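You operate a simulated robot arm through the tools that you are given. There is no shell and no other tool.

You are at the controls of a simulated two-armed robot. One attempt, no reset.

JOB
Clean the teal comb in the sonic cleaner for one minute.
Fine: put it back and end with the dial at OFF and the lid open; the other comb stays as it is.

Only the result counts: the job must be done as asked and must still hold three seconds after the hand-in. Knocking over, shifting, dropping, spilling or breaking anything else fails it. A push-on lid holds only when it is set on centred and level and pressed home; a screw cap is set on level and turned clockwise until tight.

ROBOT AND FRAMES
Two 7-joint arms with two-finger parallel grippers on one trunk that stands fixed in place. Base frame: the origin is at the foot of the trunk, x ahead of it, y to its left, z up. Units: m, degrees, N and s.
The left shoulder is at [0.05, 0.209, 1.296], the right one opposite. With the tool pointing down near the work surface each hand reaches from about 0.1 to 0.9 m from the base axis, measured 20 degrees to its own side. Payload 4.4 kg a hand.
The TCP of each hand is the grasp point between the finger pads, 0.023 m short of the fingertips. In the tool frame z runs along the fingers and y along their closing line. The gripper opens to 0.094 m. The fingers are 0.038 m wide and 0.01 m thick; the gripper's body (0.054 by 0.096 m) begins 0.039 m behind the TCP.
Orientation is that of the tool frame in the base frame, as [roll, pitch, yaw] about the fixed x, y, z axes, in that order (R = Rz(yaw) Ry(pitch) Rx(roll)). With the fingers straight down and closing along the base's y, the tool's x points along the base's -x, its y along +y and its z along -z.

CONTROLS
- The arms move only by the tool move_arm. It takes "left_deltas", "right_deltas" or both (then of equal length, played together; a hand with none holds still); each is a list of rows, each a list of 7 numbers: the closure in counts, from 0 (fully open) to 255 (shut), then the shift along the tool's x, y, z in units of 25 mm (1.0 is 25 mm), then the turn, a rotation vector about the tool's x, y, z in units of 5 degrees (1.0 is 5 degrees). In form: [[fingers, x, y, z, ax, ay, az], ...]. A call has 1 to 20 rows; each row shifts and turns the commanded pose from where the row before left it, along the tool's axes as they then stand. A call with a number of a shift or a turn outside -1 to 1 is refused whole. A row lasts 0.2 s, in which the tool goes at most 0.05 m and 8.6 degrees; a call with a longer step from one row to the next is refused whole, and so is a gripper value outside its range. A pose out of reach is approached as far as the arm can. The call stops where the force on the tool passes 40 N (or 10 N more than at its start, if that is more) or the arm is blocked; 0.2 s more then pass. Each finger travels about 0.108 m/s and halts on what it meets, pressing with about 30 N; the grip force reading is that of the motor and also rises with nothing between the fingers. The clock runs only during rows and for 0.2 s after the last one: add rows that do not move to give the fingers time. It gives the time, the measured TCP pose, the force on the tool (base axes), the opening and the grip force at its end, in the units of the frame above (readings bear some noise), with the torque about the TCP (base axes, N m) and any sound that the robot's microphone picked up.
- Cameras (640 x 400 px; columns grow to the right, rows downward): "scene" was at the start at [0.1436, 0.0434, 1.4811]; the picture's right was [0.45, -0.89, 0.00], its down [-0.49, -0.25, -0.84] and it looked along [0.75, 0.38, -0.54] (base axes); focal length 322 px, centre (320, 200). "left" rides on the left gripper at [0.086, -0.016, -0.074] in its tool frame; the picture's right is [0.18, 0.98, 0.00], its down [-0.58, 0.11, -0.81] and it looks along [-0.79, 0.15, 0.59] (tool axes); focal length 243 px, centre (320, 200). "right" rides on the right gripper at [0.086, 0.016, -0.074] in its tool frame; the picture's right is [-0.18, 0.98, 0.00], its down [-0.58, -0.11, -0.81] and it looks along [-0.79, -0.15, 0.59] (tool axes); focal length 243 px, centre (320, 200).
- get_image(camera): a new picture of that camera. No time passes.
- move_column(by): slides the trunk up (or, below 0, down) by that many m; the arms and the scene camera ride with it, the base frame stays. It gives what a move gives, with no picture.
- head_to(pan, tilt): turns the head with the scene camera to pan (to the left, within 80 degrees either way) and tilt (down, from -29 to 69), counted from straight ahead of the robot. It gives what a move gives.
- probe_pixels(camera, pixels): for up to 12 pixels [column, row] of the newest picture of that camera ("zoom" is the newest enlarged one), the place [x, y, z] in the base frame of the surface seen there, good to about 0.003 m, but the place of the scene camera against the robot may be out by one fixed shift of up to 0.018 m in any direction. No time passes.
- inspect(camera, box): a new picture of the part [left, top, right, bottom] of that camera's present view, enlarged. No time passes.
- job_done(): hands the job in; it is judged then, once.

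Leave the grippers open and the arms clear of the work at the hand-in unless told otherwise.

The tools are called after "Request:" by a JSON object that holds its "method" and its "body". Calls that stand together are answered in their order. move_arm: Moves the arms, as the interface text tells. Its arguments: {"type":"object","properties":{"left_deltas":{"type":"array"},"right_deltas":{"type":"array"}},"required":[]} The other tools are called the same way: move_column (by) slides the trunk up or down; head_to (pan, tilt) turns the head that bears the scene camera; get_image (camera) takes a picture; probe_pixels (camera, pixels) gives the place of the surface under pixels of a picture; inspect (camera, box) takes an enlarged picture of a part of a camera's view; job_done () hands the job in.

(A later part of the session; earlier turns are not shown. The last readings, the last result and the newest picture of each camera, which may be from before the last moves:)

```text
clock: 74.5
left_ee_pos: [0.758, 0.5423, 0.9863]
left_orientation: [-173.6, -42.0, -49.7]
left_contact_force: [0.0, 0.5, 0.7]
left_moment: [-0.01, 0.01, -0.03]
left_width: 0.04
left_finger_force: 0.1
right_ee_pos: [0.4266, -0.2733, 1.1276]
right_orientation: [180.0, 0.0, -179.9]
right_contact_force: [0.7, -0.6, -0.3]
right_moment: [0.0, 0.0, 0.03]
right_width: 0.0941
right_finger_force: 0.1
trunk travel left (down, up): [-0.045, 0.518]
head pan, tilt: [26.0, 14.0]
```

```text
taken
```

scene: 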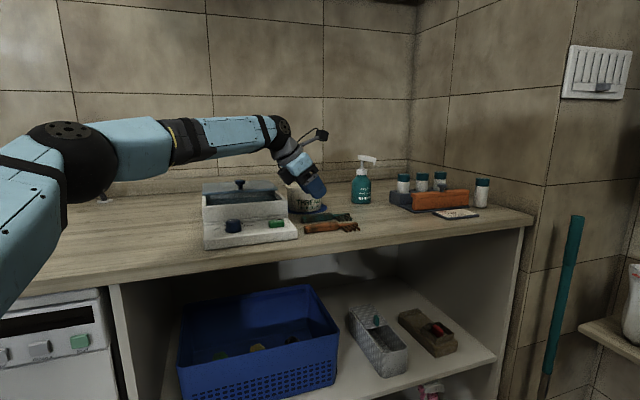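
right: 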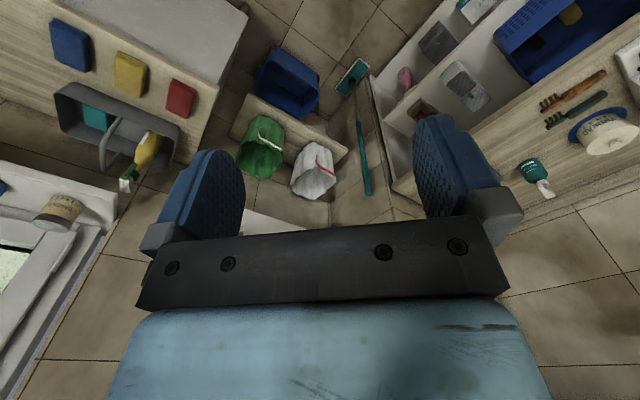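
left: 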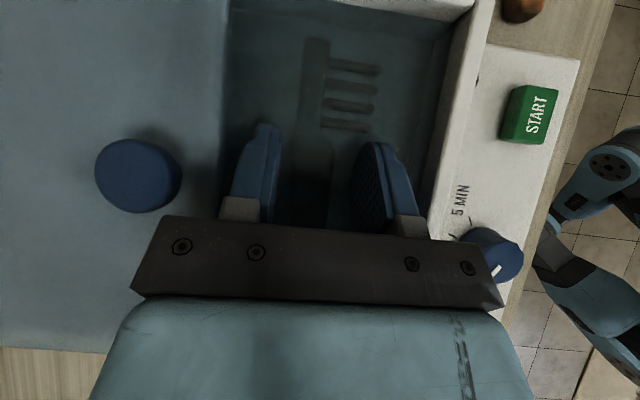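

The comb lies on the tank floor, free of the fingers. I lift the hand straight up 10 cm.

Request:
{"method": "move_arm", "body": {"left_deltas": [[146, 0.335, -0.042, -0.369, 0, 0, 0], [146, 0.67, -0.084, -0.737, 0, 0, 0], [146, 0.67, -0.084, -0.737, 0, 0, 0], [146, 0.67, -0.084, -0.737, 0, 0, 0], [146, 0.67, -0.084, -0.737, 0, 0, 0]]}}

Request:
{"method": "get_image", "body": {"camera": "left"}}

Request:
{"method": "inspect", "body": {"camera": "scene", "box": [180, 140, 370, 260]}}

```text
clock: 75.7
left_ee_pos: [0.7593, 0.5412, 1.0996]
left_orientation: [-173.6, -42.1, -49.8]
left_contact_force: [1.3, -0.8, -0.4]
left_moment: [0.01, -0.01, -0.01]
left_width: 0.0402
left_finger_force: 0.1
right_ee_pos: [0.427, -0.2745, 1.1256]
right_orientation: [179.9, -0.1, -180.0]
right_contact_force: [0.9, -0.5, 0.1]
right_moment: [0.0, 0.01, -0.05]
right_width: 0.0941
right_finger_force: 0.1
trunk travel left (down, up): [-0.045, 0.518]
head pan, tilt: [26.0, 14.0]
```

```text
taken
```

left: 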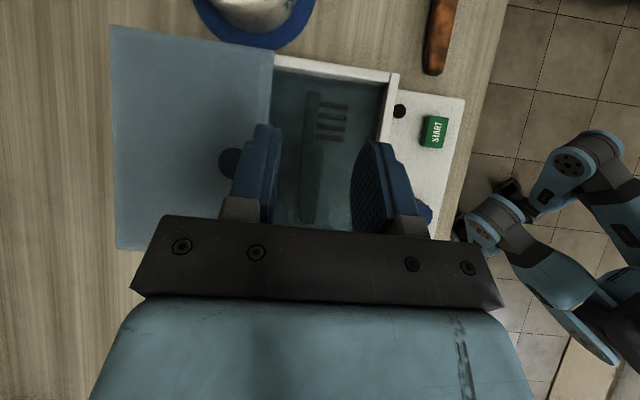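

```text
3.33 times, centred on (275, 200) of scene
```

zoom: 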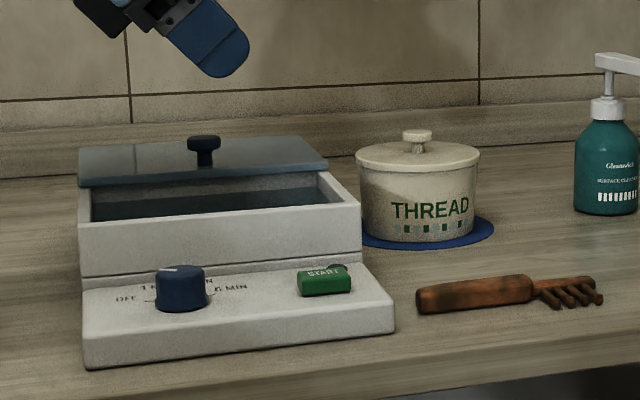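

The comb lies fully in the tank. Next is the lid: I'll grip its knob with the fingers closing left-right (hand turned to yaw about -136°, leaning 25° backwards). First I draw back and undo the present lean at a safe height.

Request:
{"method": "move_arm", "body": {"left_deltas": [[146, -0.025, 0.83, -0.39, 0, 0, 0], [146, -0.025, 0.83, -0.39, 0, 0, 0], [146, -0.025, 0.83, -0.39, 0, 0, 0], [146, -0.025, 0.83, -0.39, 0, 0, 0], [146, 0, 0, 0, -0.64, 0, 0], [146, 0, 0, 0, -0.64, 0, 0], [146, 0, 0, 0, 0, -0.9356, 0], [146, 0, 0, 0, 0, -0.9356, 0], [146, 0, 0, 0, 0, -0.9356, 0], [146, 0, 0, 0, 0, -0.9356, 0], [146, 0, 0, 0, 0, -0.9356, 0], [146, 0, 0, 0, 0, -0.9356, 0], [146, 0, 0, 0, 0, -0.9356, 0], [146, 0, 0, 0, 0, -0.9356, 0], [146, 0, 0, 0, 0, -0.9356, 0]]}}

Request:
{"method": "move_arm", "body": {"left_deltas": [[146, 0, 0, 0, 0, 0, 1], [146, 0, 0, 0, 0, 0, 1], [146, 0, 0, 0, 0, 0, 1], [146, 0, 0, 0, 0, 0, 1], [146, 0, 0, 0, 0, 0, 1], [146, 0, 0, 0, 0, 0, 1], [146, 0, 0, 0, 0, 0, 1], [146, 0, 0, 0, 0, 0, 1], [146, 0, 0, 0, 0, 0, 1], [146, 0, 0, 0, 0, 0, 1], [146, 0, 0, 0, 0, 0, 1], [146, 0, 0, 0, 0, 0, 1], [146, 0, 0, 0, 0, 0, 1], [146, 0, 0, 0, 0, 0, 1], [146, 0, 0, 0, 0, 0, 1], [146, 0, 0, 0, 0, 0, 1], [146, 0, 0, 0, 0, 0, 1]]}}

Request:
{"method": "get_image", "body": {"camera": "left"}}

```text
clock: 78.9
left_ee_pos: [0.6779, 0.5033, 1.117]
left_orientation: [179.9, 0.1, -49.5]
left_contact_force: [-0.1, -0.3, -0.3]
left_moment: [-0.01, -0.02, -0.03]
left_width: 0.0402
left_finger_force: 0.0
right_ee_pos: [0.4269, -0.2742, 1.1262]
right_orientation: [180.0, -0.1, -180.0]
right_contact_force: [-0.6, 0.1, -0.4]
right_moment: [-0.01, 0.02, -0.01]
right_width: 0.0942
right_finger_force: 0.1
trunk travel left (down, up): [-0.045, 0.518]
head pan, tilt: [26.0, 14.0]
```

```text
clock: 82.5
left_ee_pos: [0.6792, 0.5034, 1.1181]
left_orientation: [179.9, 0.0, -134.6]
left_contact_force: [0.0, -0.5, -0.3]
left_moment: [0.0, 0.03, -0.03]
left_width: 0.0403
left_finger_force: 0.1
right_ee_pos: [0.4264, -0.2733, 1.1268]
right_orientation: [-180.0, 0.0, 179.9]
right_contact_force: [-0.3, 0.4, 0.3]
right_moment: [-0.02, -0.04, 0.01]
right_width: 0.0939
right_finger_force: 0.1
trunk travel left (down, up): [-0.045, 0.518]
head pan, tilt: [26.0, 14.0]
```

```text
taken
```

left: 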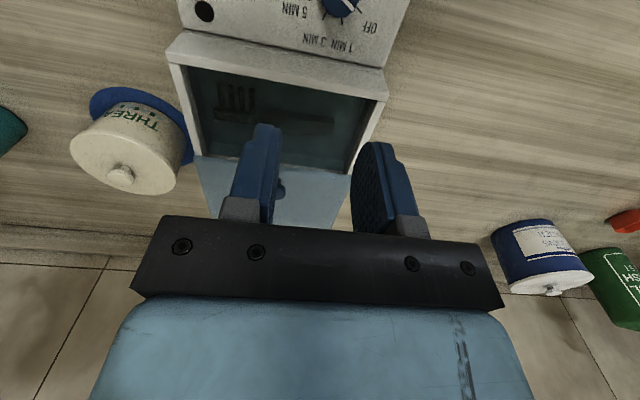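

The tank with the comb is in view. I probe the front rim corners and lid points once more to fix the cleaner's axes accurately.

Request:
{"method": "inspect", "body": {"camera": "left", "box": [160, 0, 420, 220]}}

Request:
{"method": "probe_pixels", "body": {"camera": "left", "pixels": [[175, 52], [384, 92], [280, 72], [352, 172], [201, 155], [205, 165], [345, 178], [281, 186], [310, 180], [230, 175], [340, 12], [365, 55]]}}

```text
1.82 times, centred on (290, 110) of left
```

zoom: 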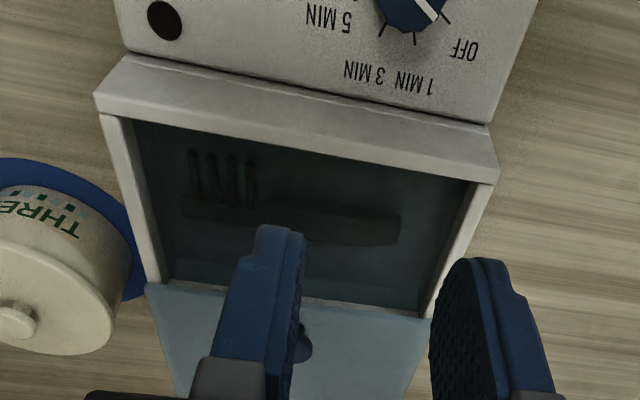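

```text
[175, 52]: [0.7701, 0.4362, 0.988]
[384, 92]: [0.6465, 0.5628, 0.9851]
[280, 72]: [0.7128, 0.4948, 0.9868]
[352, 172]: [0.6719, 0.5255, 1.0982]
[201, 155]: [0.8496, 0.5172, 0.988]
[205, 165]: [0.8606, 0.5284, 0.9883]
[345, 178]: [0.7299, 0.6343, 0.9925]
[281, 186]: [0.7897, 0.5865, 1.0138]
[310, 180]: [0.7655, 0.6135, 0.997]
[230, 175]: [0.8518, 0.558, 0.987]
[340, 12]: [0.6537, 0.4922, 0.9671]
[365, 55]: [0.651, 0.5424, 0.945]
```

The front rim runs at about -46°, the knob is centred near (u 0.1275, v 0.985), i.e. (0.800,0.588), top at z 1.018. I now lean the hand 25° so the fingers point backward, open to 50 mm, and move above the knob at z≈1.065.

Request:
{"method": "move_arm", "body": {"left_deltas": [[120, 0, 0, 0, 0, 0, 0.28], [120, 0, 0, 0, 0, -1, 0], [120, 0, 0, 0, 0, -1, 0], [120, 0, 0, 0, 0, -1, 0], [120, 0, 0, 0, 0, -1, 0], [120, 0, 0, 0, 0, -1, 0], [120, -0.88, -0.184, 0.878, 0, 0, 0], [120, -0.88, -0.184, 0.878, 0, 0, 0], [120, -0.88, -0.184, 0.878, 0, 0, 0], [120, -0.88, -0.184, 0.878, 0, 0, 0], [120, -0.88, -0.184, 0.878, 0, 0, 0], [120, 0, 0, 0, 0, 0, 0]]}}

Request:
{"method": "get_image", "body": {"camera": "left"}}

Request:
{"method": "inspect", "body": {"camera": "scene", "box": [180, 110, 370, 260]}}

```text
clock: 85.1
left_ee_pos: [0.7991, 0.5887, 1.0654]
left_orientation: [-180.0, 25.0, -136.0]
left_contact_force: [0.1, 0.1, -0.1]
left_moment: [-0.03, -0.01, 0.01]
left_width: 0.0496
left_finger_force: 0.0
right_ee_pos: [0.4264, -0.2739, 1.1266]
right_orientation: [180.0, 0.0, -180.0]
right_contact_force: [-0.2, -0.5, -0.4]
right_moment: [-0.01, -0.04, -0.02]
right_width: 0.0943
right_finger_force: 0.1
trunk travel left (down, up): [-0.045, 0.518]
head pan, tilt: [26.0, 14.0]
```

```text
taken
```

left: 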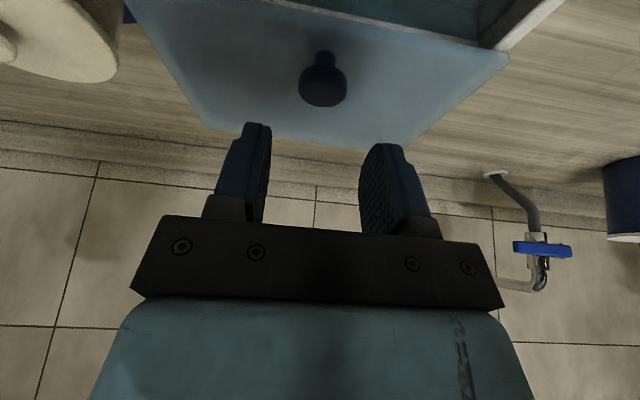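

```text
2.67 times, centred on (275, 185) of scene
```

zoom: 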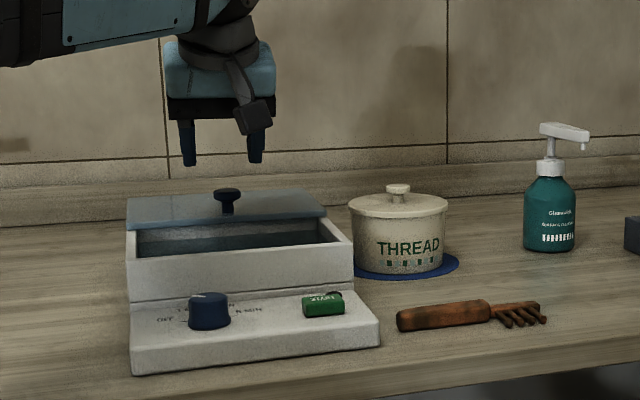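

The knob shows between the fingers at (323,85). I probe knob and lid corners from here.

Request:
{"method": "probe_pixels", "body": {"camera": "left", "pixels": [[323, 90], [303, 85], [344, 85], [323, 103], [324, 60], [505, 60], [370, 145], [205, 125], [160, 30], [420, 90], [250, 100], [490, 40]]}}

```text
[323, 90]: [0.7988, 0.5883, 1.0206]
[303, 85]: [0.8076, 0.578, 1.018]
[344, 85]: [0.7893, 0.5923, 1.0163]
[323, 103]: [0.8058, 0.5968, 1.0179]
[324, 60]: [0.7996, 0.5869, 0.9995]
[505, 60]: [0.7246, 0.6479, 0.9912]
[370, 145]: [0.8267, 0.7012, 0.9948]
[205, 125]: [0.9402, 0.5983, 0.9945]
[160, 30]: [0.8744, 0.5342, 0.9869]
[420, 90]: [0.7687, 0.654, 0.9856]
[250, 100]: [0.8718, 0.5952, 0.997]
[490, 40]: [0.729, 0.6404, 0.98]
```

The knob centre is ≈(0.7995,0.5875), matching the TCP. I lower 38 mm to z≈1.027 and close the fingers on the knob.

Request:
{"method": "move_arm", "body": {"left_deltas": [[120, 0.325, 0, 0.696, 0, 0, 0], [120, 0.325, 0, 0.696, 0, 0, 0], [120, 0, 0, 0, 0, 0, 0], [255, 0, 0, 0, 0, 0, 0], [255, 0, 0, 0, 0, 0, 0], [255, 0, 0, 0, 0, 0, 0]]}}

Request:
{"method": "get_image", "body": {"camera": "left"}}

Request:
{"method": "inspect", "body": {"camera": "scene", "box": [180, 110, 370, 260]}}

```text
clock: 86.5
left_ee_pos: [0.801, 0.5884, 1.0263]
left_orientation: [179.9, 25.2, -136.1]
left_contact_force: [7.4, -6.5, 0.8]
left_moment: [-0.16, -0.22, -0.17]
left_width: 0.0256
left_finger_force: 45.1
right_ee_pos: [0.4277, -0.2752, 1.1252]
right_orientation: [180.0, 0.0, 180.0]
right_contact_force: [-0.1, -0.4, -0.6]
right_moment: [0.0, 0.0, -0.02]
right_width: 0.0941
right_finger_force: 0.0
trunk travel left (down, up): [-0.045, 0.518]
head pan, tilt: [26.0, 14.0]
```

```text
taken
```

left: 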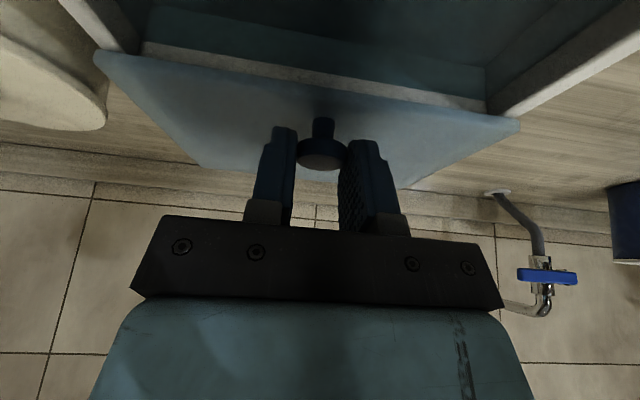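

```text
2.67 times, centred on (275, 185) of scene
```

zoom: 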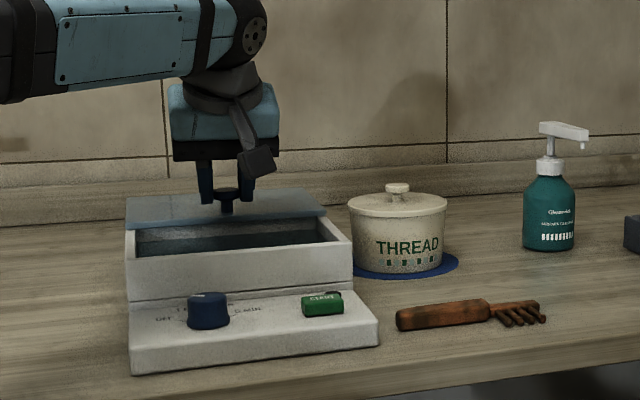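

The knob is gripped (25.6 mm), with about 10 N sideways towards +r, so I ease 1 mm that way, then pull the lid gently forward 12 mm and check the force.

Request:
{"method": "move_arm", "body": {"left_deltas": [[255, 0, -0.04, 0, 0, 0, 0], [255, 0.2266, 0, -0.1057, 0, 0, 0], [255, 0.2266, 0, -0.1057, 0, 0, 0]]}}

Request:
{"method": "inspect", "body": {"camera": "scene", "box": [180, 110, 370, 260]}}

```text
clock: 87.3
left_ee_pos: [0.7916, 0.5791, 1.0275]
left_orientation: [179.8, 25.0, -136.0]
left_contact_force: [5.0, -5.3, 1.0]
left_moment: [0.4, -0.56, -0.08]
left_width: 0.0257
left_finger_force: 45.1
right_ee_pos: [0.4274, -0.2735, 1.1256]
right_orientation: [-180.0, 0.0, -180.0]
right_contact_force: [0.4, 0.3, 1.4]
right_moment: [-0.03, 0.03, -0.01]
right_width: 0.0941
right_finger_force: 0.1
trunk travel left (down, up): [-0.045, 0.518]
head pan, tilt: [26.0, 14.0]
```

```text
2.67 times, centred on (275, 185) of scene
```

zoom: 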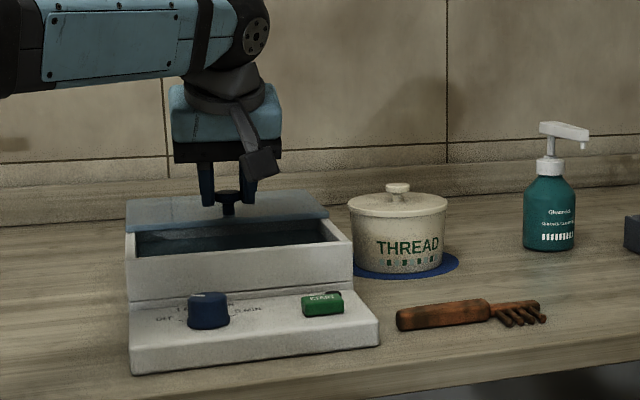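

The lid follows smoothly with little force. I pull on another 75 mm.

Request:
{"method": "move_arm", "body": {"left_deltas": [[255, 0.6, -0.02, -0.28, 0, 0, 0], [255, 0.6, 0, -0.28, 0, 0, 0], [255, 0.6, 0, -0.28, 0, 0, 0], [255, 0.6, 0, -0.28, 0, 0, 0], [255, 0.3, 0, -0.14, 0, 0, 0], [255, 0, 0, 0, 0, 0, 0]]}}

Request:
{"method": "inspect", "body": {"camera": "scene", "box": [180, 110, 370, 260]}}

Request:
{"method": "get_image", "body": {"camera": "left"}}

```text
clock: 88.7
left_ee_pos: [0.7379, 0.525, 1.026]
left_orientation: [179.9, 25.0, -136.0]
left_contact_force: [2.6, -3.5, 0.0]
left_moment: [0.25, -0.28, -0.02]
left_width: 0.0258
left_finger_force: 44.8
right_ee_pos: [0.4267, -0.2729, 1.1261]
right_orientation: [-180.0, 0.0, 180.0]
right_contact_force: [0.4, -0.4, 0.1]
right_moment: [0.03, 0.01, 0.02]
right_width: 0.094
right_finger_force: 0.2
trunk travel left (down, up): [-0.045, 0.518]
head pan, tilt: [26.0, 14.0]
```

```text
2.67 times, centred on (275, 185) of scene
```

zoom: 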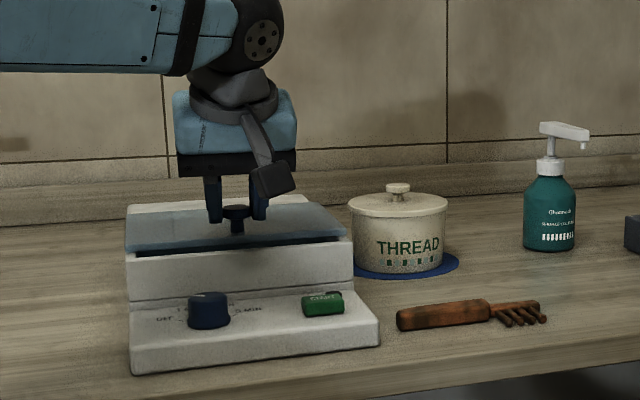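

```text
taken
```

left: 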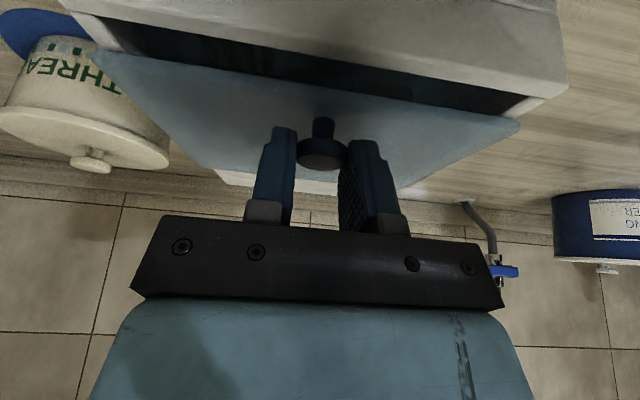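

The lid is nearly over the tank; about 1–2 cm of gap remains at the front. I continue with small steps of 4 mm.

Request:
{"method": "move_arm", "body": {"left_deltas": [[255, 0.145, 0, -0.0676, 0, 0, 0], [255, 0.145, 0, -0.0676, 0, 0, 0], [255, 0.145, 0, -0.0676, 0, 0, 0], [255, 0, 0, 0, 0, 0, 0]]}}

Request:
{"method": "inspect", "body": {"camera": "scene", "box": [200, 150, 330, 250]}}

Request:
{"method": "get_image", "body": {"camera": "left"}}

```text
clock: 89.7
left_ee_pos: [0.7289, 0.5183, 1.0265]
left_orientation: [179.9, 25.1, -136.0]
left_contact_force: [4.7, -6.2, 0.4]
left_moment: [-0.22, -0.08, 0.02]
left_width: 0.0256
left_finger_force: 45.0
right_ee_pos: [0.4274, -0.2741, 1.1263]
right_orientation: [-180.0, 0.0, 180.0]
right_contact_force: [0.3, 0.0, -0.5]
right_moment: [0.0, 0.02, 0.01]
right_width: 0.0939
right_finger_force: 0.1
trunk travel left (down, up): [-0.045, 0.518]
head pan, tilt: [26.0, 14.0]
```

```text
4.00 times, centred on (265, 200) of scene
```

zoom: 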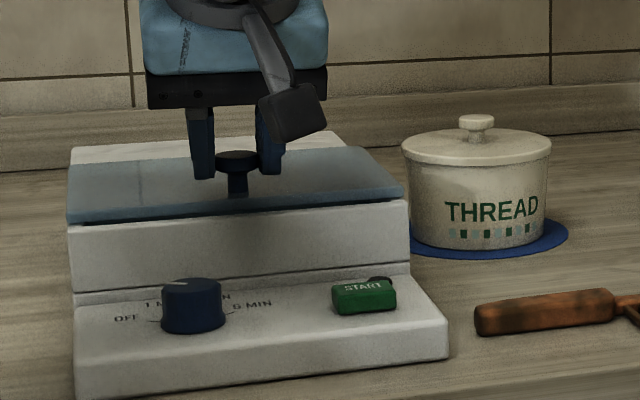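

```text
taken
```

left: 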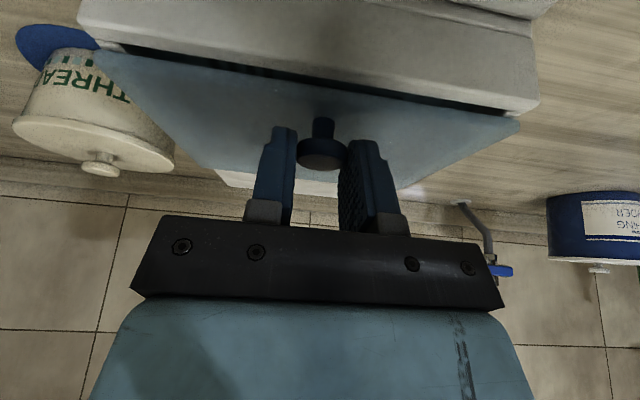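

Only a thin dark gap (about 5 mm) remains in front. I go on with 3 mm steps.

Request:
{"method": "move_arm", "body": {"left_deltas": [[255, 0.109, 0, -0.0507, 0, 0, 0], [255, 0.109, 0, -0.0507, 0, 0, 0], [255, 0, 0, 0, 0, 0, 0]]}}

Request:
{"method": "inspect", "body": {"camera": "scene", "box": [200, 150, 330, 250]}}

Request:
{"method": "inspect", "body": {"camera": "left", "box": [60, 0, 560, 200]}}

```text
clock: 90.5
left_ee_pos: [0.7266, 0.5139, 1.0263]
left_orientation: [179.8, 25.1, -136.0]
left_contact_force: [8.1, -7.9, 1.9]
left_moment: [-0.52, 0.2, -0.08]
left_width: 0.0256
left_finger_force: 45.0
right_ee_pos: [0.4273, -0.2738, 1.126]
right_orientation: [179.9, 0.0, 179.9]
right_contact_force: [0.5, -0.5, 0.3]
right_moment: [0.01, 0.02, -0.03]
right_width: 0.094
right_finger_force: 0.0
trunk travel left (down, up): [-0.045, 0.518]
head pan, tilt: [26.0, 14.0]
```

```text
4.00 times, centred on (265, 200) of scene
```

zoom: 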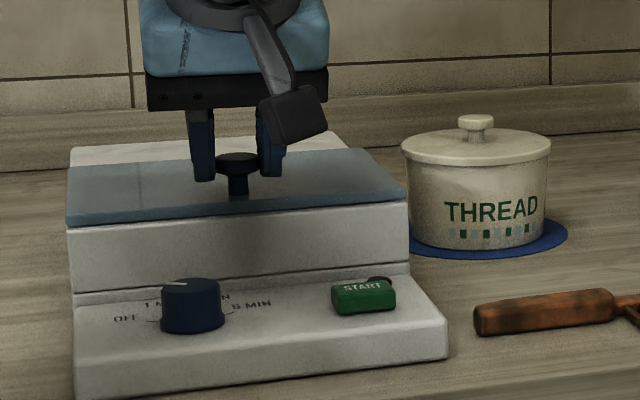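

```text
1.28 times, centred on (310, 100) of left
```

zoom: 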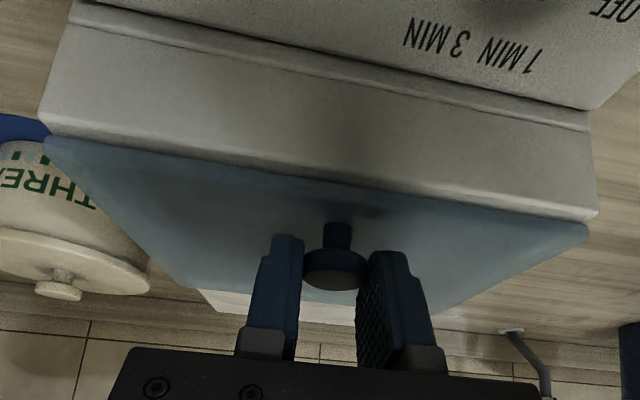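

The gap is closed: the lid's front edge meets the front rim. I press 3 mm more to find the stop, watching the force.

Request:
{"method": "move_arm", "body": {"left_deltas": [[255, 0.109, -0.03, -0.0507, 0, 0, 0], [255, 0, 0, 0, 0, 0, 0]]}}

Request:
{"method": "inspect", "body": {"camera": "scene", "box": [200, 150, 330, 250]}}

```text
clock: 91.1
left_ee_pos: [0.7224, 0.5103, 1.0267]
left_orientation: [179.9, 25.2, -136.0]
left_contact_force: [4.2, -5.1, 0.6]
left_moment: [0.08, -0.2, -0.07]
left_width: 0.0256
left_finger_force: 45.5
right_ee_pos: [0.4265, -0.2732, 1.1255]
right_orientation: [179.9, 0.0, -180.0]
right_contact_force: [-0.3, 0.2, 0.7]
right_moment: [-0.03, -0.01, 0.0]
right_width: 0.094
right_finger_force: 0.1
trunk travel left (down, up): [-0.045, 0.518]
head pan, tilt: [26.0, 14.0]
```

```text
4.00 times, centred on (265, 200) of scene
```

zoom: 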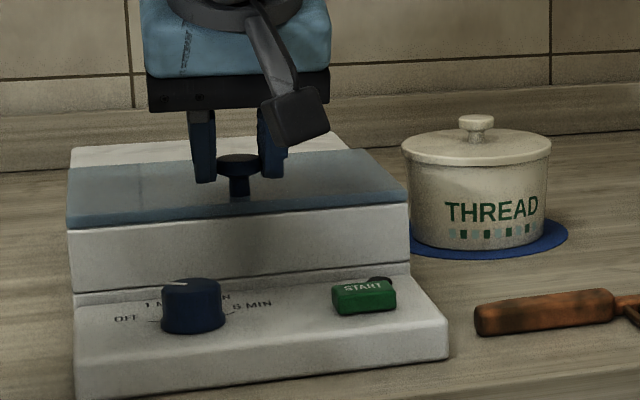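

The lid front is now flush with the box front (travel ~0.111 m), still no stop felt. One more 2.5 mm step to see if there's a stop.

Request:
{"method": "move_arm", "body": {"left_deltas": [[255, 0.09, 0, -0.042, 0, 0, 0], [255, 0, 0, 0, 0, 0, 0]]}}

Request:
{"method": "inspect", "body": {"camera": "scene", "box": [200, 150, 330, 250]}}

```text
clock: 91.7
left_ee_pos: [0.7214, 0.5104, 1.0265]
left_orientation: [180.0, 25.0, -135.8]
left_contact_force: [9.6, -0.6, 3.6]
left_moment: [-0.2, 0.05, 0.01]
left_width: 0.0254
left_finger_force: 45.2
right_ee_pos: [0.4287, -0.2746, 1.1263]
right_orientation: [-180.0, 0.1, 179.9]
right_contact_force: [0.2, 0.8, -0.7]
right_moment: [-0.01, 0.01, 0.02]
right_width: 0.0938
right_finger_force: 0.0
trunk travel left (down, up): [-0.045, 0.518]
head pan, tilt: [26.0, 14.0]
```

```text
4.00 times, centred on (265, 200) of scene
```

zoom: 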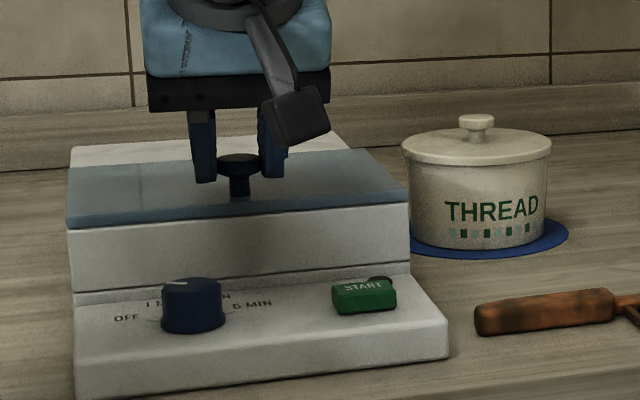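

The resistance rose (6.5 N against the pull) and the hand barely moved: the lid is at its closed stop. I open the fingers, lift off, and bring the hand upright again to look at the dial.

Request:
{"method": "move_arm", "body": {"left_deltas": [[120, 0, 0, 0, 0, 0, 0], [120, 0, 0, 0, 0, 0, 0], [120, -0.4226, 0, -0.9063, 0, 0, 0], [120, -0.4226, 0, -0.9063, 0, 0, 0], [120, -0.4226, 0, -0.9063, 0, 0, 0], [120, -0.4226, 0, -0.9063, 0, 0, 0], [120, 0, 0, 0, 0, 1, 0], [120, 0, 0, 0, 0, 1, 0], [120, 0, 0, 0, 0, 1, 0], [120, 0, 0, 0, 0, 1, 0], [120, 0, 0, 0, 0, 1, 0]]}}

Request:
{"method": "get_image", "body": {"camera": "left"}}

Request:
{"method": "inspect", "body": {"camera": "scene", "box": [190, 150, 360, 260]}}

```text
clock: 94.1
left_ee_pos: [0.7211, 0.5109, 1.1263]
left_orientation: [-180.0, -0.1, -136.1]
left_contact_force: [0.8, 0.0, 0.0]
left_moment: [-0.03, 0.02, 0.02]
left_width: 0.05
left_finger_force: 0.1
right_ee_pos: [0.4274, -0.2728, 1.1261]
right_orientation: [-180.0, 0.1, -179.9]
right_contact_force: [0.2, 0.2, -0.1]
right_moment: [-0.04, 0.0, 0.0]
right_width: 0.0941
right_finger_force: 0.2
trunk travel left (down, up): [-0.045, 0.518]
head pan, tilt: [26.0, 14.0]
```

```text
taken
```

left: 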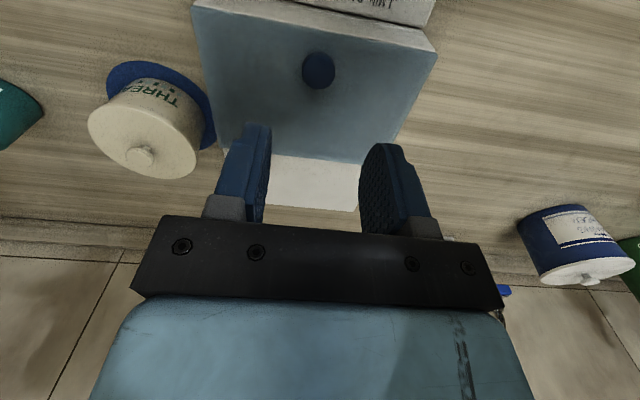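

```text
3.64 times, centred on (275, 205) of scene
```

zoom: 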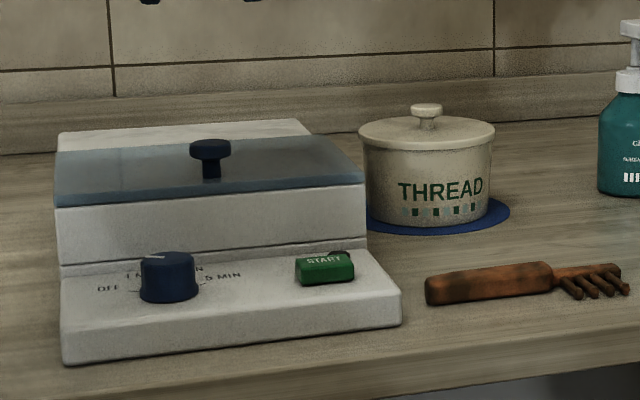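

The lid is closed. I move the hand back in front of the dial, around (0.624,0.461,1.07), to look at it from the wrist camera.

Request:
{"method": "move_arm", "body": {"left_deltas": [[60, 0.833, 0.252, 0.45, 0, 0, 0], [60, 0.833, 0.252, 0.45, 0, 0, 0], [60, 0.833, 0.252, 0.45, 0, 0, 0], [60, 0.833, 0.252, 0.45, 0, 0, 0], [60, 0.833, 0.252, 0.45, 0, 0, 0]]}}

Request:
{"method": "get_image", "body": {"camera": "left"}}

Request:
{"method": "inspect", "body": {"camera": "left", "box": [230, 50, 390, 200]}}

```text
clock: 95.3
left_ee_pos: [0.6245, 0.4586, 1.0702]
left_orientation: [-180.0, 0.2, -136.0]
left_contact_force: [-0.4, -0.2, 0.9]
left_moment: [-0.03, 0.0, -0.04]
left_width: 0.0719
left_finger_force: 0.1
right_ee_pos: [0.4275, -0.2742, 1.1267]
right_orientation: [-180.0, 0.0, 180.0]
right_contact_force: [-1.0, -0.8, 0.5]
right_moment: [-0.02, 0.01, 0.03]
right_width: 0.0939
right_finger_force: 0.1
trunk travel left (down, up): [-0.045, 0.518]
head pan, tilt: [26.0, 14.0]
```

```text
taken
```

left: 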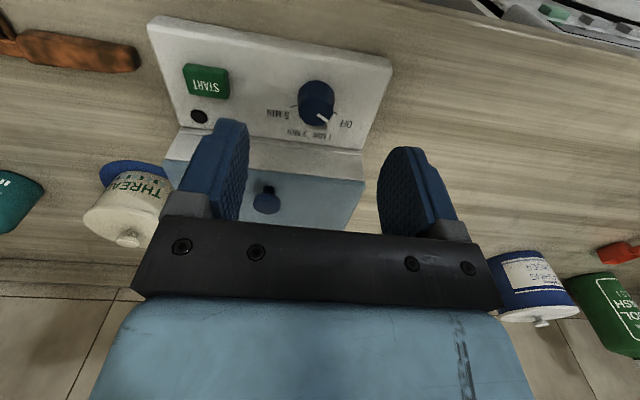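

```text
2.67 times, centred on (310, 125) of left
```

zoom: 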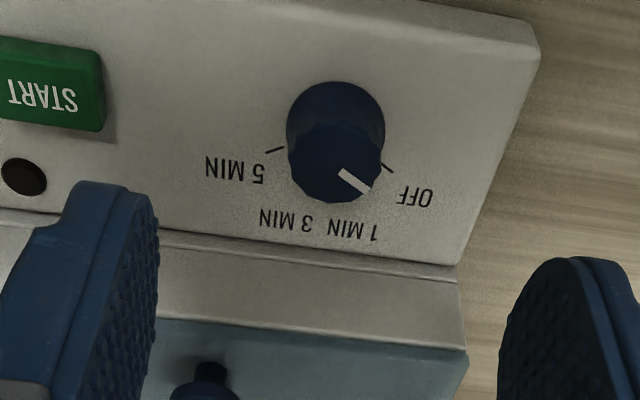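

The dial is clearly in view with its pointer at OFF. I probe its top outline, base and the ticks.

Request:
{"method": "probe_pixels", "body": {"camera": "zoom", "pixels": [[292, 160], [381, 160], [336, 200], [336, 130], [336, 163], [296, 180], [376, 180], [300, 140], [370, 140], [355, 181], [288, 115], [384, 115]]}}

Request:
{"method": "probe_pixels", "body": {"camera": "zoom", "pixels": [[386, 166], [392, 171], [282, 147], [267, 152], [336, 86], [430, 100], [250, 100], [55, 90], [75, 70], [25, 60], [25, 176], [330, 240]]}}

```text
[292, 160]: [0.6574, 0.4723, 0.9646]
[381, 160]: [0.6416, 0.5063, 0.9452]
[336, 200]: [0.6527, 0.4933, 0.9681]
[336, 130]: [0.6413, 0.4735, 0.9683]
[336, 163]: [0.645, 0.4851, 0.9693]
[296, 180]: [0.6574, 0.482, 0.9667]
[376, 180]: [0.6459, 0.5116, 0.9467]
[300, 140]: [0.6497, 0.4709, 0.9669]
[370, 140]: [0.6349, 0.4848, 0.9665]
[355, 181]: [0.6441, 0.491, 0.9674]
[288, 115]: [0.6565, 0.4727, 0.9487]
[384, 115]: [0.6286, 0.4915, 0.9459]
```

```text
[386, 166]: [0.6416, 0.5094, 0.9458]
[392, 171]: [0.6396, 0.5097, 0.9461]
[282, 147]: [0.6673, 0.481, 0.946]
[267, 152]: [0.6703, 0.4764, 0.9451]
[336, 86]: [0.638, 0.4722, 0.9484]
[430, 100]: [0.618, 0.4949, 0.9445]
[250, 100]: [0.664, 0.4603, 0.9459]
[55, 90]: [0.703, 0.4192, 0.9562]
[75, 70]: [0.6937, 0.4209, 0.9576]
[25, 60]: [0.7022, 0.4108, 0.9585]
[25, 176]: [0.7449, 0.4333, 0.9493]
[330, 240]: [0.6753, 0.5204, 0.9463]
```

Dial centre ≈(0.646,0.4815), top z 0.968, panel z 0.9455; START centre ≈(0.703,0.418). I move over the dial to z≈1.02 and check alignment.

Request:
{"method": "move_arm", "body": {"left_deltas": [[60, -0.628, 0.032, 1.0, 0, 0, 0], [60, -0.628, 0.032, 1.0, 0, 0, 0], [60, 0, 0, 0, 0, 0, 0]]}}

Request:
{"method": "get_image", "body": {"camera": "left"}}

Request:
{"method": "inspect", "body": {"camera": "scene", "box": [190, 130, 340, 260]}}

```text
clock: 96.1
left_ee_pos: [0.6447, 0.482, 1.0219]
left_orientation: [179.9, 0.1, -136.0]
left_contact_force: [0.6, -0.1, 0.0]
left_moment: [0.0, 0.0, -0.01]
left_width: 0.0716
left_finger_force: 0.1
right_ee_pos: [0.4274, -0.2736, 1.1269]
right_orientation: [-180.0, 0.0, -179.9]
right_contact_force: [0.2, 1.0, -0.5]
right_moment: [0.0, -0.01, -0.02]
right_width: 0.0938
right_finger_force: 0.1
trunk travel left (down, up): [-0.045, 0.518]
head pan, tilt: [26.0, 14.0]
```

```text
taken
```

left: 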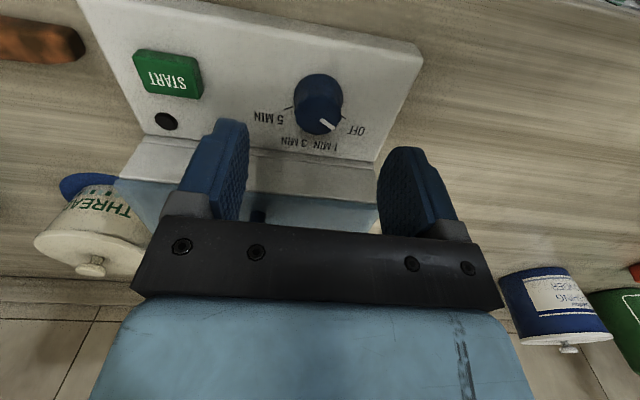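

```text
3.08 times, centred on (265, 195) of scene
```

zoom: 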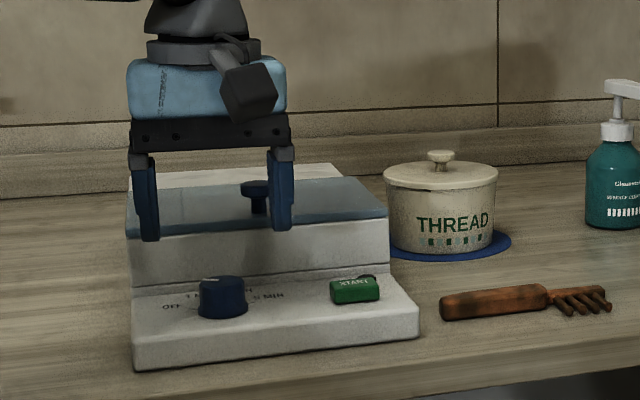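

I zoom in once more on the dial and probe its top rim from this nearer view.

Request:
{"method": "inspect", "body": {"camera": "left", "box": [260, 60, 380, 150]}}

Request:
{"method": "probe_pixels", "body": {"camera": "left", "pixels": [[296, 118], [335, 128], [315, 134], [317, 98], [300, 103], [338, 108], [317, 116], [296, 112], [340, 118], [305, 130], [327, 133], [306, 99]]}}

```text
4.44 times, centred on (320, 105) of left
```

zoom: 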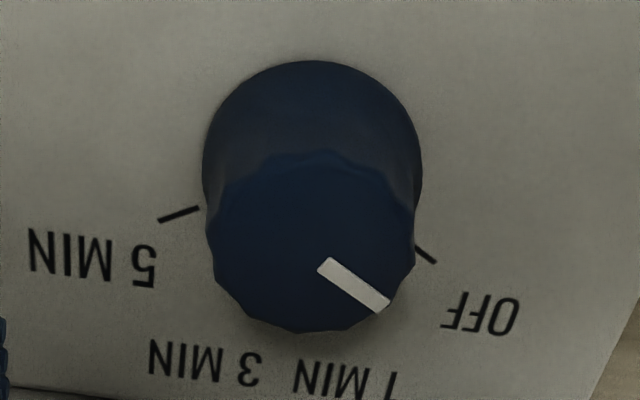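

```text
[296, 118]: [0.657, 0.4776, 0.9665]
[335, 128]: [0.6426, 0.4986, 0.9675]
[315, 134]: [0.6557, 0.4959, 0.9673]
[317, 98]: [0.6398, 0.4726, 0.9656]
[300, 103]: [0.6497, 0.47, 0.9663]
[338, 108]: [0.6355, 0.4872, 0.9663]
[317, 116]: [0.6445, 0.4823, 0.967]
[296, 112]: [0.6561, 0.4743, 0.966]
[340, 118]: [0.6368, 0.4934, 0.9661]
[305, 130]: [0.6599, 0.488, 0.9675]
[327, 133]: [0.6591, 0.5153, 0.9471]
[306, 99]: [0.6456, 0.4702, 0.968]
```

The dial centre averages (0.6467,0.4825), radius about 14 mm. I shift 2 mm, lower to z≈0.973 and close on the dial.

Request:
{"method": "move_arm", "body": {"left_deltas": [[60, -0.035, -0.02, 0.978, 0, 0, 0], [60, -0.035, -0.02, 0.978, 0, 0, 0], [60, 0, 0, 0, 0, 0, 0], [255, 0, 0, 0, 0, 0, 0], [255, 0, 0, 0, 0, 0, 0], [255, 0, 0, 0, 0, 0, 0]]}}

Request:
{"method": "get_image", "body": {"camera": "left"}}

Request:
{"method": "inspect", "body": {"camera": "scene", "box": [190, 130, 340, 260]}}

```text
clock: 97.5
left_ee_pos: [0.6478, 0.4838, 0.9714]
left_orientation: [-179.9, 0.0, -135.9]
left_contact_force: [-8.7, 5.2, -1.8]
left_moment: [0.01, 0.19, -0.03]
left_width: 0.0294
left_finger_force: 45.4
right_ee_pos: [0.426, -0.2728, 1.1264]
right_orientation: [180.0, 0.1, -179.9]
right_contact_force: [0.1, 0.0, 0.1]
right_moment: [0.01, -0.01, 0.0]
right_width: 0.0941
right_finger_force: 0.2
trunk travel left (down, up): [-0.045, 0.518]
head pan, tilt: [26.0, 14.0]
```

```text
taken
```

left: 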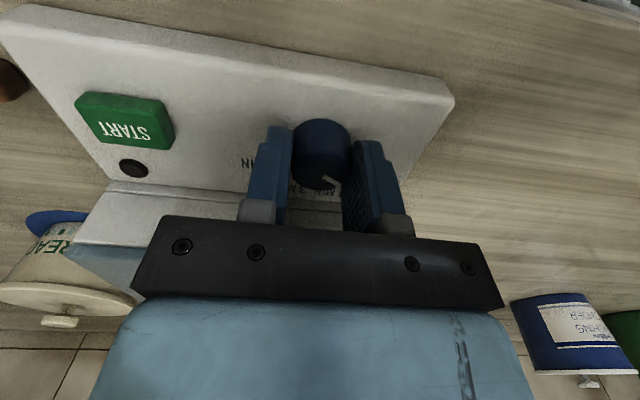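

```text
3.08 times, centred on (265, 195) of scene
```

zoom: 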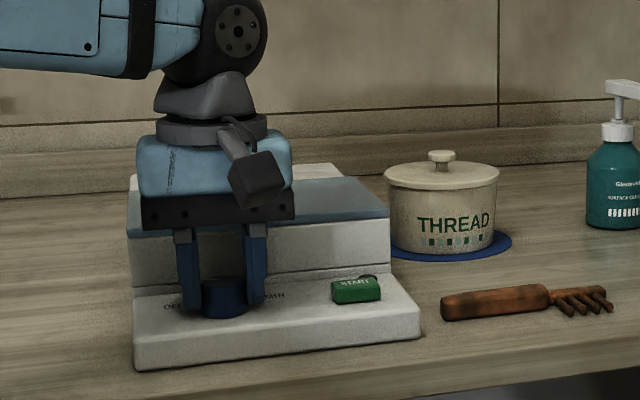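

The dial is gripped (29.4 mm). I ease 1 mm towards -r to relieve the side force and turn clockwise (seen from above) by 20°, then check.

Request:
{"method": "move_arm", "body": {"left_deltas": [[255, 0, 0.03, 0, 0, 0, 0], [255, 0, 0, 0, 0, 0, 0.8], [255, 0, 0, 0, 0, 0, 0.8], [255, 0, 0, 0, 0, 0, 0.8], [255, 0, 0, 0, 0, 0, 0.8], [255, 0, 0, 0, 0, 0, 0.8], [255, 0, 0, 0, 0, 0, 0]]}}

Request:
{"method": "get_image", "body": {"camera": "left"}}

Request:
{"method": "inspect", "body": {"camera": "scene", "box": [200, 190, 320, 260]}}

```text
clock: 99.1
left_ee_pos: [0.6488, 0.4839, 0.9712]
left_orientation: [179.8, -0.1, -156.0]
left_contact_force: [-10.0, -5.9, -12.8]
left_moment: [-0.1, 0.49, -0.03]
left_width: 0.0288
left_finger_force: 44.8
right_ee_pos: [0.4272, -0.2726, 1.1279]
right_orientation: [179.9, 0.1, -180.0]
right_contact_force: [0.3, -0.6, 0.5]
right_moment: [0.0, 0.0, 0.0]
right_width: 0.0943
right_finger_force: 0.0
trunk travel left (down, up): [-0.045, 0.518]
head pan, tilt: [26.0, 14.0]
```

```text
taken
```

left: 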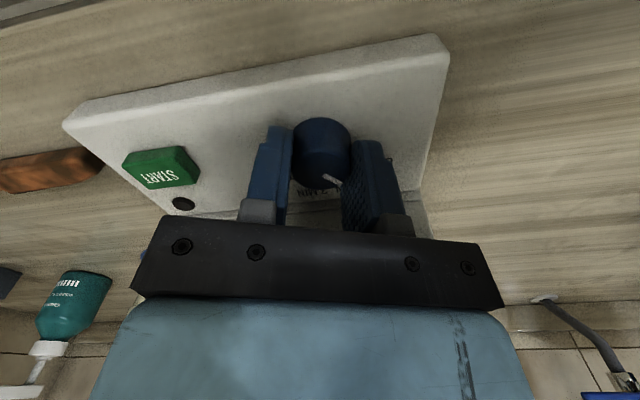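

```text
5.33 times, centred on (260, 225) of scene
```

zoom: 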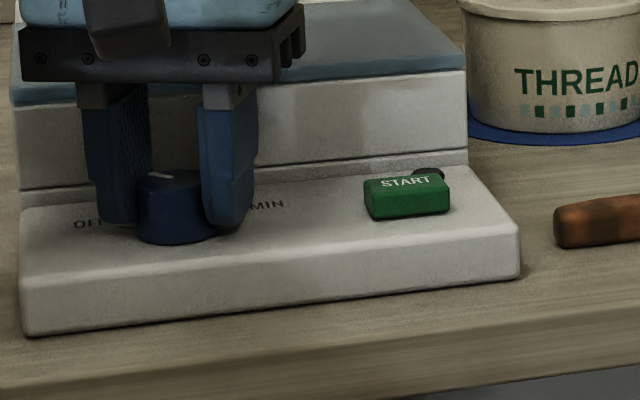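

The pointer turned with the gripper (same place in the hand's picture), so the dial follows. I turn another 16° (36° in total), ease the side force a little, then open and check the pointer.

Request:
{"method": "move_arm", "body": {"left_deltas": [[255, 0, 0, 0, 0, 0, 0.8], [255, 0, 0, 0, 0, 0, 0.8], [255, 0, 0, 0, 0, 0, 0.8], [255, 0, 0, 0, 0, 0, 0.8], [255, 0, 0, 0, 0, 0, 0], [60, 0, 0, 0, 0, 0, 0], [60, 0, 0, 0, 0, 0, 0]]}}

Request:
{"method": "get_image", "body": {"camera": "left"}}

Request:
{"method": "inspect", "body": {"camera": "left", "box": [240, 90, 420, 230]}}

```text
clock: 100.7
left_ee_pos: [0.6482, 0.4846, 0.9719]
left_orientation: [-180.0, 0.2, -172.1]
left_contact_force: [-0.1, 0.6, 0.4]
left_moment: [0.0, 0.0, 0.02]
left_width: 0.072
left_finger_force: 0.0
right_ee_pos: [0.4263, -0.2728, 1.1269]
right_orientation: [-180.0, 0.1, -179.9]
right_contact_force: [0.5, -0.2, -1.2]
right_moment: [-0.01, 0.02, 0.0]
right_width: 0.0939
right_finger_force: 0.0
trunk travel left (down, up): [-0.045, 0.518]
head pan, tilt: [26.0, 14.0]
```

```text
taken
```

left: 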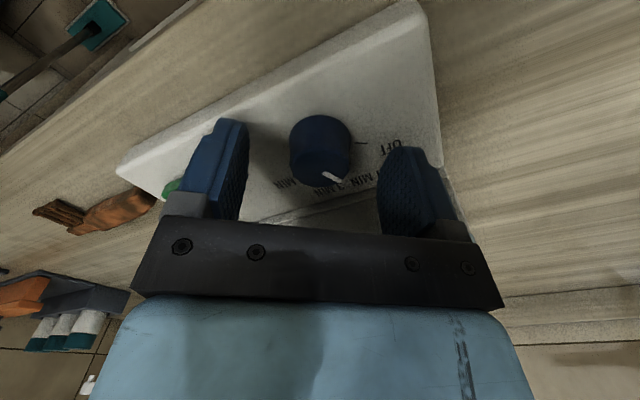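

```text
2.86 times, centred on (330, 160) of left
```

zoom: 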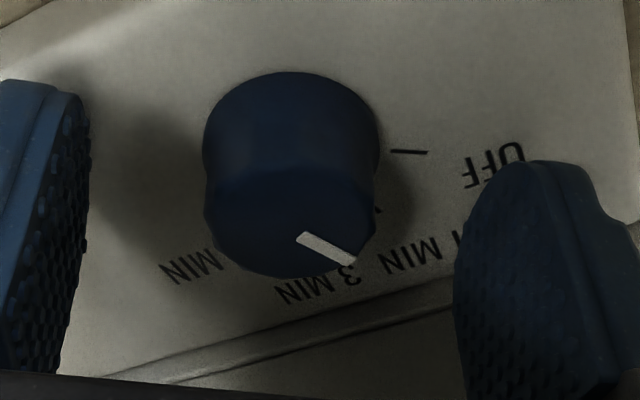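

Open and clear of the dial. I lift 7 cm to compare the pointer with the 1 MIN tick from above.

Request:
{"method": "move_arm", "body": {"left_deltas": [[60, 0, 0, -1, 0, 0, 0], [60, 0.4, 0, -1, 0, 0, 0], [60, 0.6, 0, -1, 0, 0, 0]]}}

Request:
{"method": "get_image", "body": {"camera": "left"}}

Request:
{"method": "inspect", "body": {"camera": "left", "box": [260, 60, 400, 170]}}

```text
clock: 101.5
left_ee_pos: [0.6205, 0.4809, 1.0469]
left_orientation: [180.0, 0.0, -172.1]
left_contact_force: [-0.3, -0.2, -0.3]
left_moment: [0.02, -0.01, 0.03]
left_width: 0.0717
left_finger_force: 0.0
right_ee_pos: [0.4266, -0.2724, 1.1266]
right_orientation: [180.0, 0.1, 179.9]
right_contact_force: [0.0, -0.2, 0.3]
right_moment: [0.04, -0.02, 0.01]
right_width: 0.0938
right_finger_force: 0.1
trunk travel left (down, up): [-0.045, 0.518]
head pan, tilt: [26.0, 14.0]
```

```text
taken
```

left: 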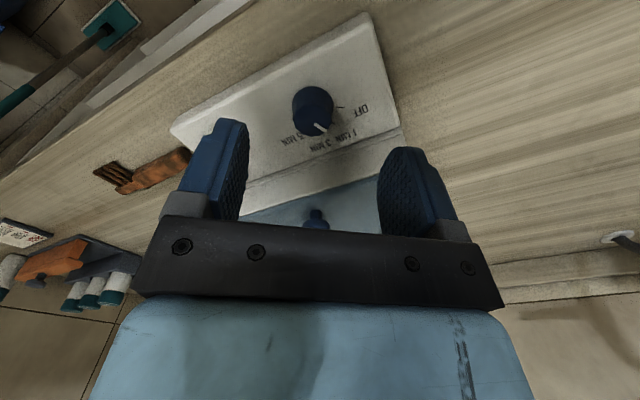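

```text
3.64 times, centred on (330, 115) of left
```

zoom: 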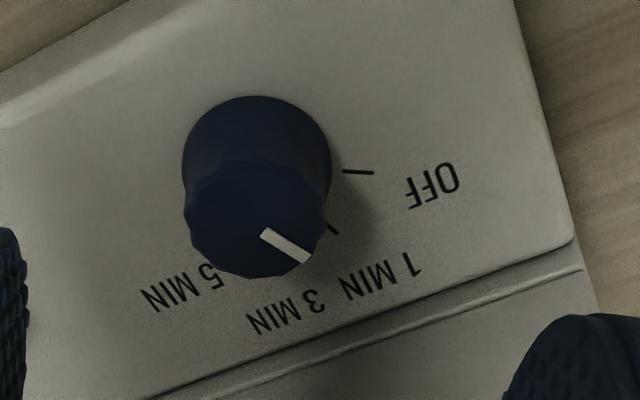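

The pointer seems to sit a little short of the 1 MIN tick. I probe pointer ends and ticks to measure angles.

Request:
{"method": "probe_pixels", "body": {"camera": "zoom", "pixels": [[266, 234], [304, 257], [346, 171], [372, 173], [331, 228], [337, 234], [222, 276], [216, 284], [255, 220], [200, 200], [325, 205], [255, 270]]}}

Request:
{"method": "inspect", "body": {"camera": "left", "box": [290, 80, 350, 140]}}

```text
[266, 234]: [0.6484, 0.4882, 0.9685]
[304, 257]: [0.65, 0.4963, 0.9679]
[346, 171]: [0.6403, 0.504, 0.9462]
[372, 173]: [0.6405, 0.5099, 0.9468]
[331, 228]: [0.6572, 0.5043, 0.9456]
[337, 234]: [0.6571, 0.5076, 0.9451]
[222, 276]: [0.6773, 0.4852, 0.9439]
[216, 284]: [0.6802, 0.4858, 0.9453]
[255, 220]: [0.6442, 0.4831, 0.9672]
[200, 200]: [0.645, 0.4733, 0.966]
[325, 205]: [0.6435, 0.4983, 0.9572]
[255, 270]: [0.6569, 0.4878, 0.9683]
```

```text
6.67 times, centred on (320, 110) of left
```

zoom: 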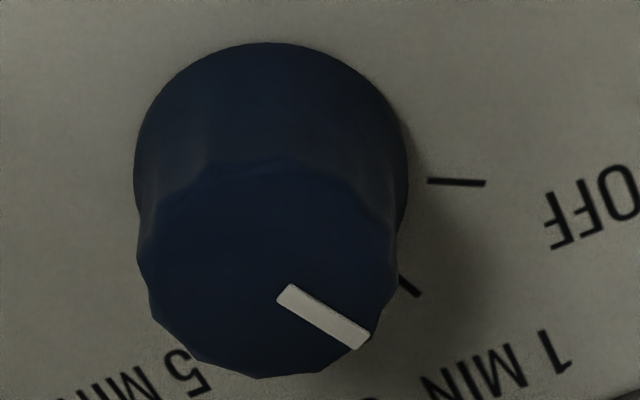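

By the camera geometry: OFF at ~105°, 1 MIN at ~63±3°, pointer at ~72°. So it needs about 8° more. I re-grip and turn 8° further.

Request:
{"method": "move_arm", "body": {"left_deltas": [[60, -0.6, 0, 1, 0, 0, 0], [60, -0.45, 0, 1, 0, 0, 0], [60, 0, 0, 1, 0, 0, 0], [60, 0, 0, 0, 0, 0, 0], [255, 0, 0, 0, 0, 0, 0], [255, 0, 0, 0, 0, 0, 0], [255, 0, 0, 0, 0, 0, 0], [255, 0, 0, 0, 0, 0, 0.8], [255, 0, 0, 0, 0, 0, 0.8], [255, 0, 0, 0, 0, 0, 0]]}}

Request:
{"method": "move_arm", "body": {"left_deltas": [[60, 0, 0, 0, 0, 0, 0], [60, 0, 0, 0, 0, 0, 0], [60, 0, 0, -1, 0, 0, 0], [60, 0.4, 0, -1, 0, 0, 0], [60, 0.6, 0, -1, 0, 0, 0]]}}

Request:
{"method": "get_image", "body": {"camera": "left"}}

Request:
{"method": "inspect", "body": {"camera": "left", "box": [290, 80, 350, 140]}}

```text
clock: 103.7
left_ee_pos: [0.6466, 0.4844, 0.9742]
left_orientation: [179.9, 0.1, 179.9]
left_contact_force: [-12.7, -5.5, -1.6]
left_moment: [-0.18, -0.11, 0.02]
left_width: 0.0292
left_finger_force: 45.0
right_ee_pos: [0.4263, -0.274, 1.1285]
right_orientation: [-180.0, 0.1, 180.0]
right_contact_force: [-0.4, -0.1, 0.6]
right_moment: [0.05, -0.01, -0.01]
right_width: 0.0942
right_finger_force: 0.1
trunk travel left (down, up): [-0.045, 0.518]
head pan, tilt: [26.0, 14.0]
```

```text
clock: 104.9
left_ee_pos: [0.6228, 0.4845, 1.0486]
left_orientation: [179.8, 0.0, 179.9]
left_contact_force: [0.3, 0.4, 0.2]
left_moment: [-0.02, 0.01, 0.03]
left_width: 0.072
left_finger_force: 0.1
right_ee_pos: [0.4265, -0.2723, 1.1272]
right_orientation: [180.0, 0.0, 180.0]
right_contact_force: [0.4, -0.3, -0.3]
right_moment: [-0.02, 0.01, 0.0]
right_width: 0.0942
right_finger_force: 0.0
trunk travel left (down, up): [-0.045, 0.518]
head pan, tilt: [26.0, 14.0]
```

```text
taken
```

left: 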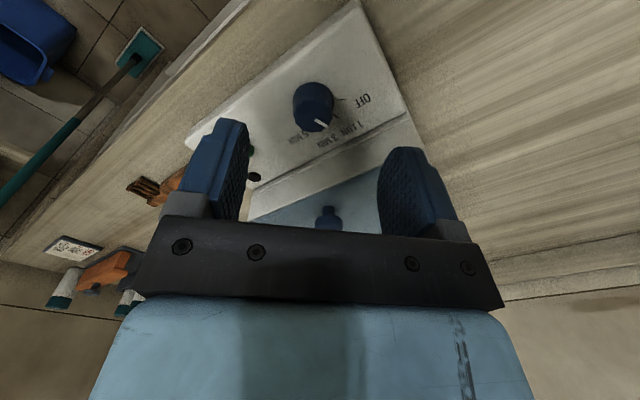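

```text
6.67 times, centred on (320, 110) of left
```

zoom: 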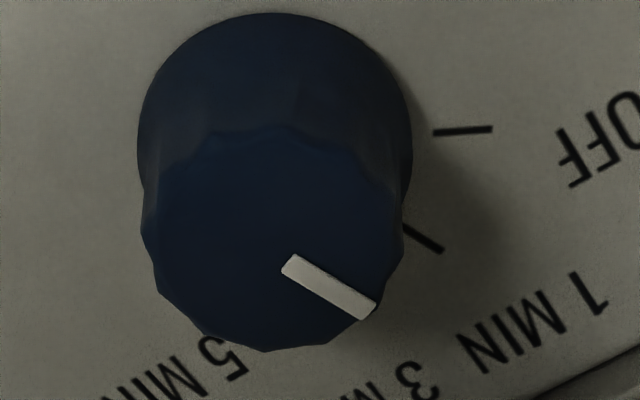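

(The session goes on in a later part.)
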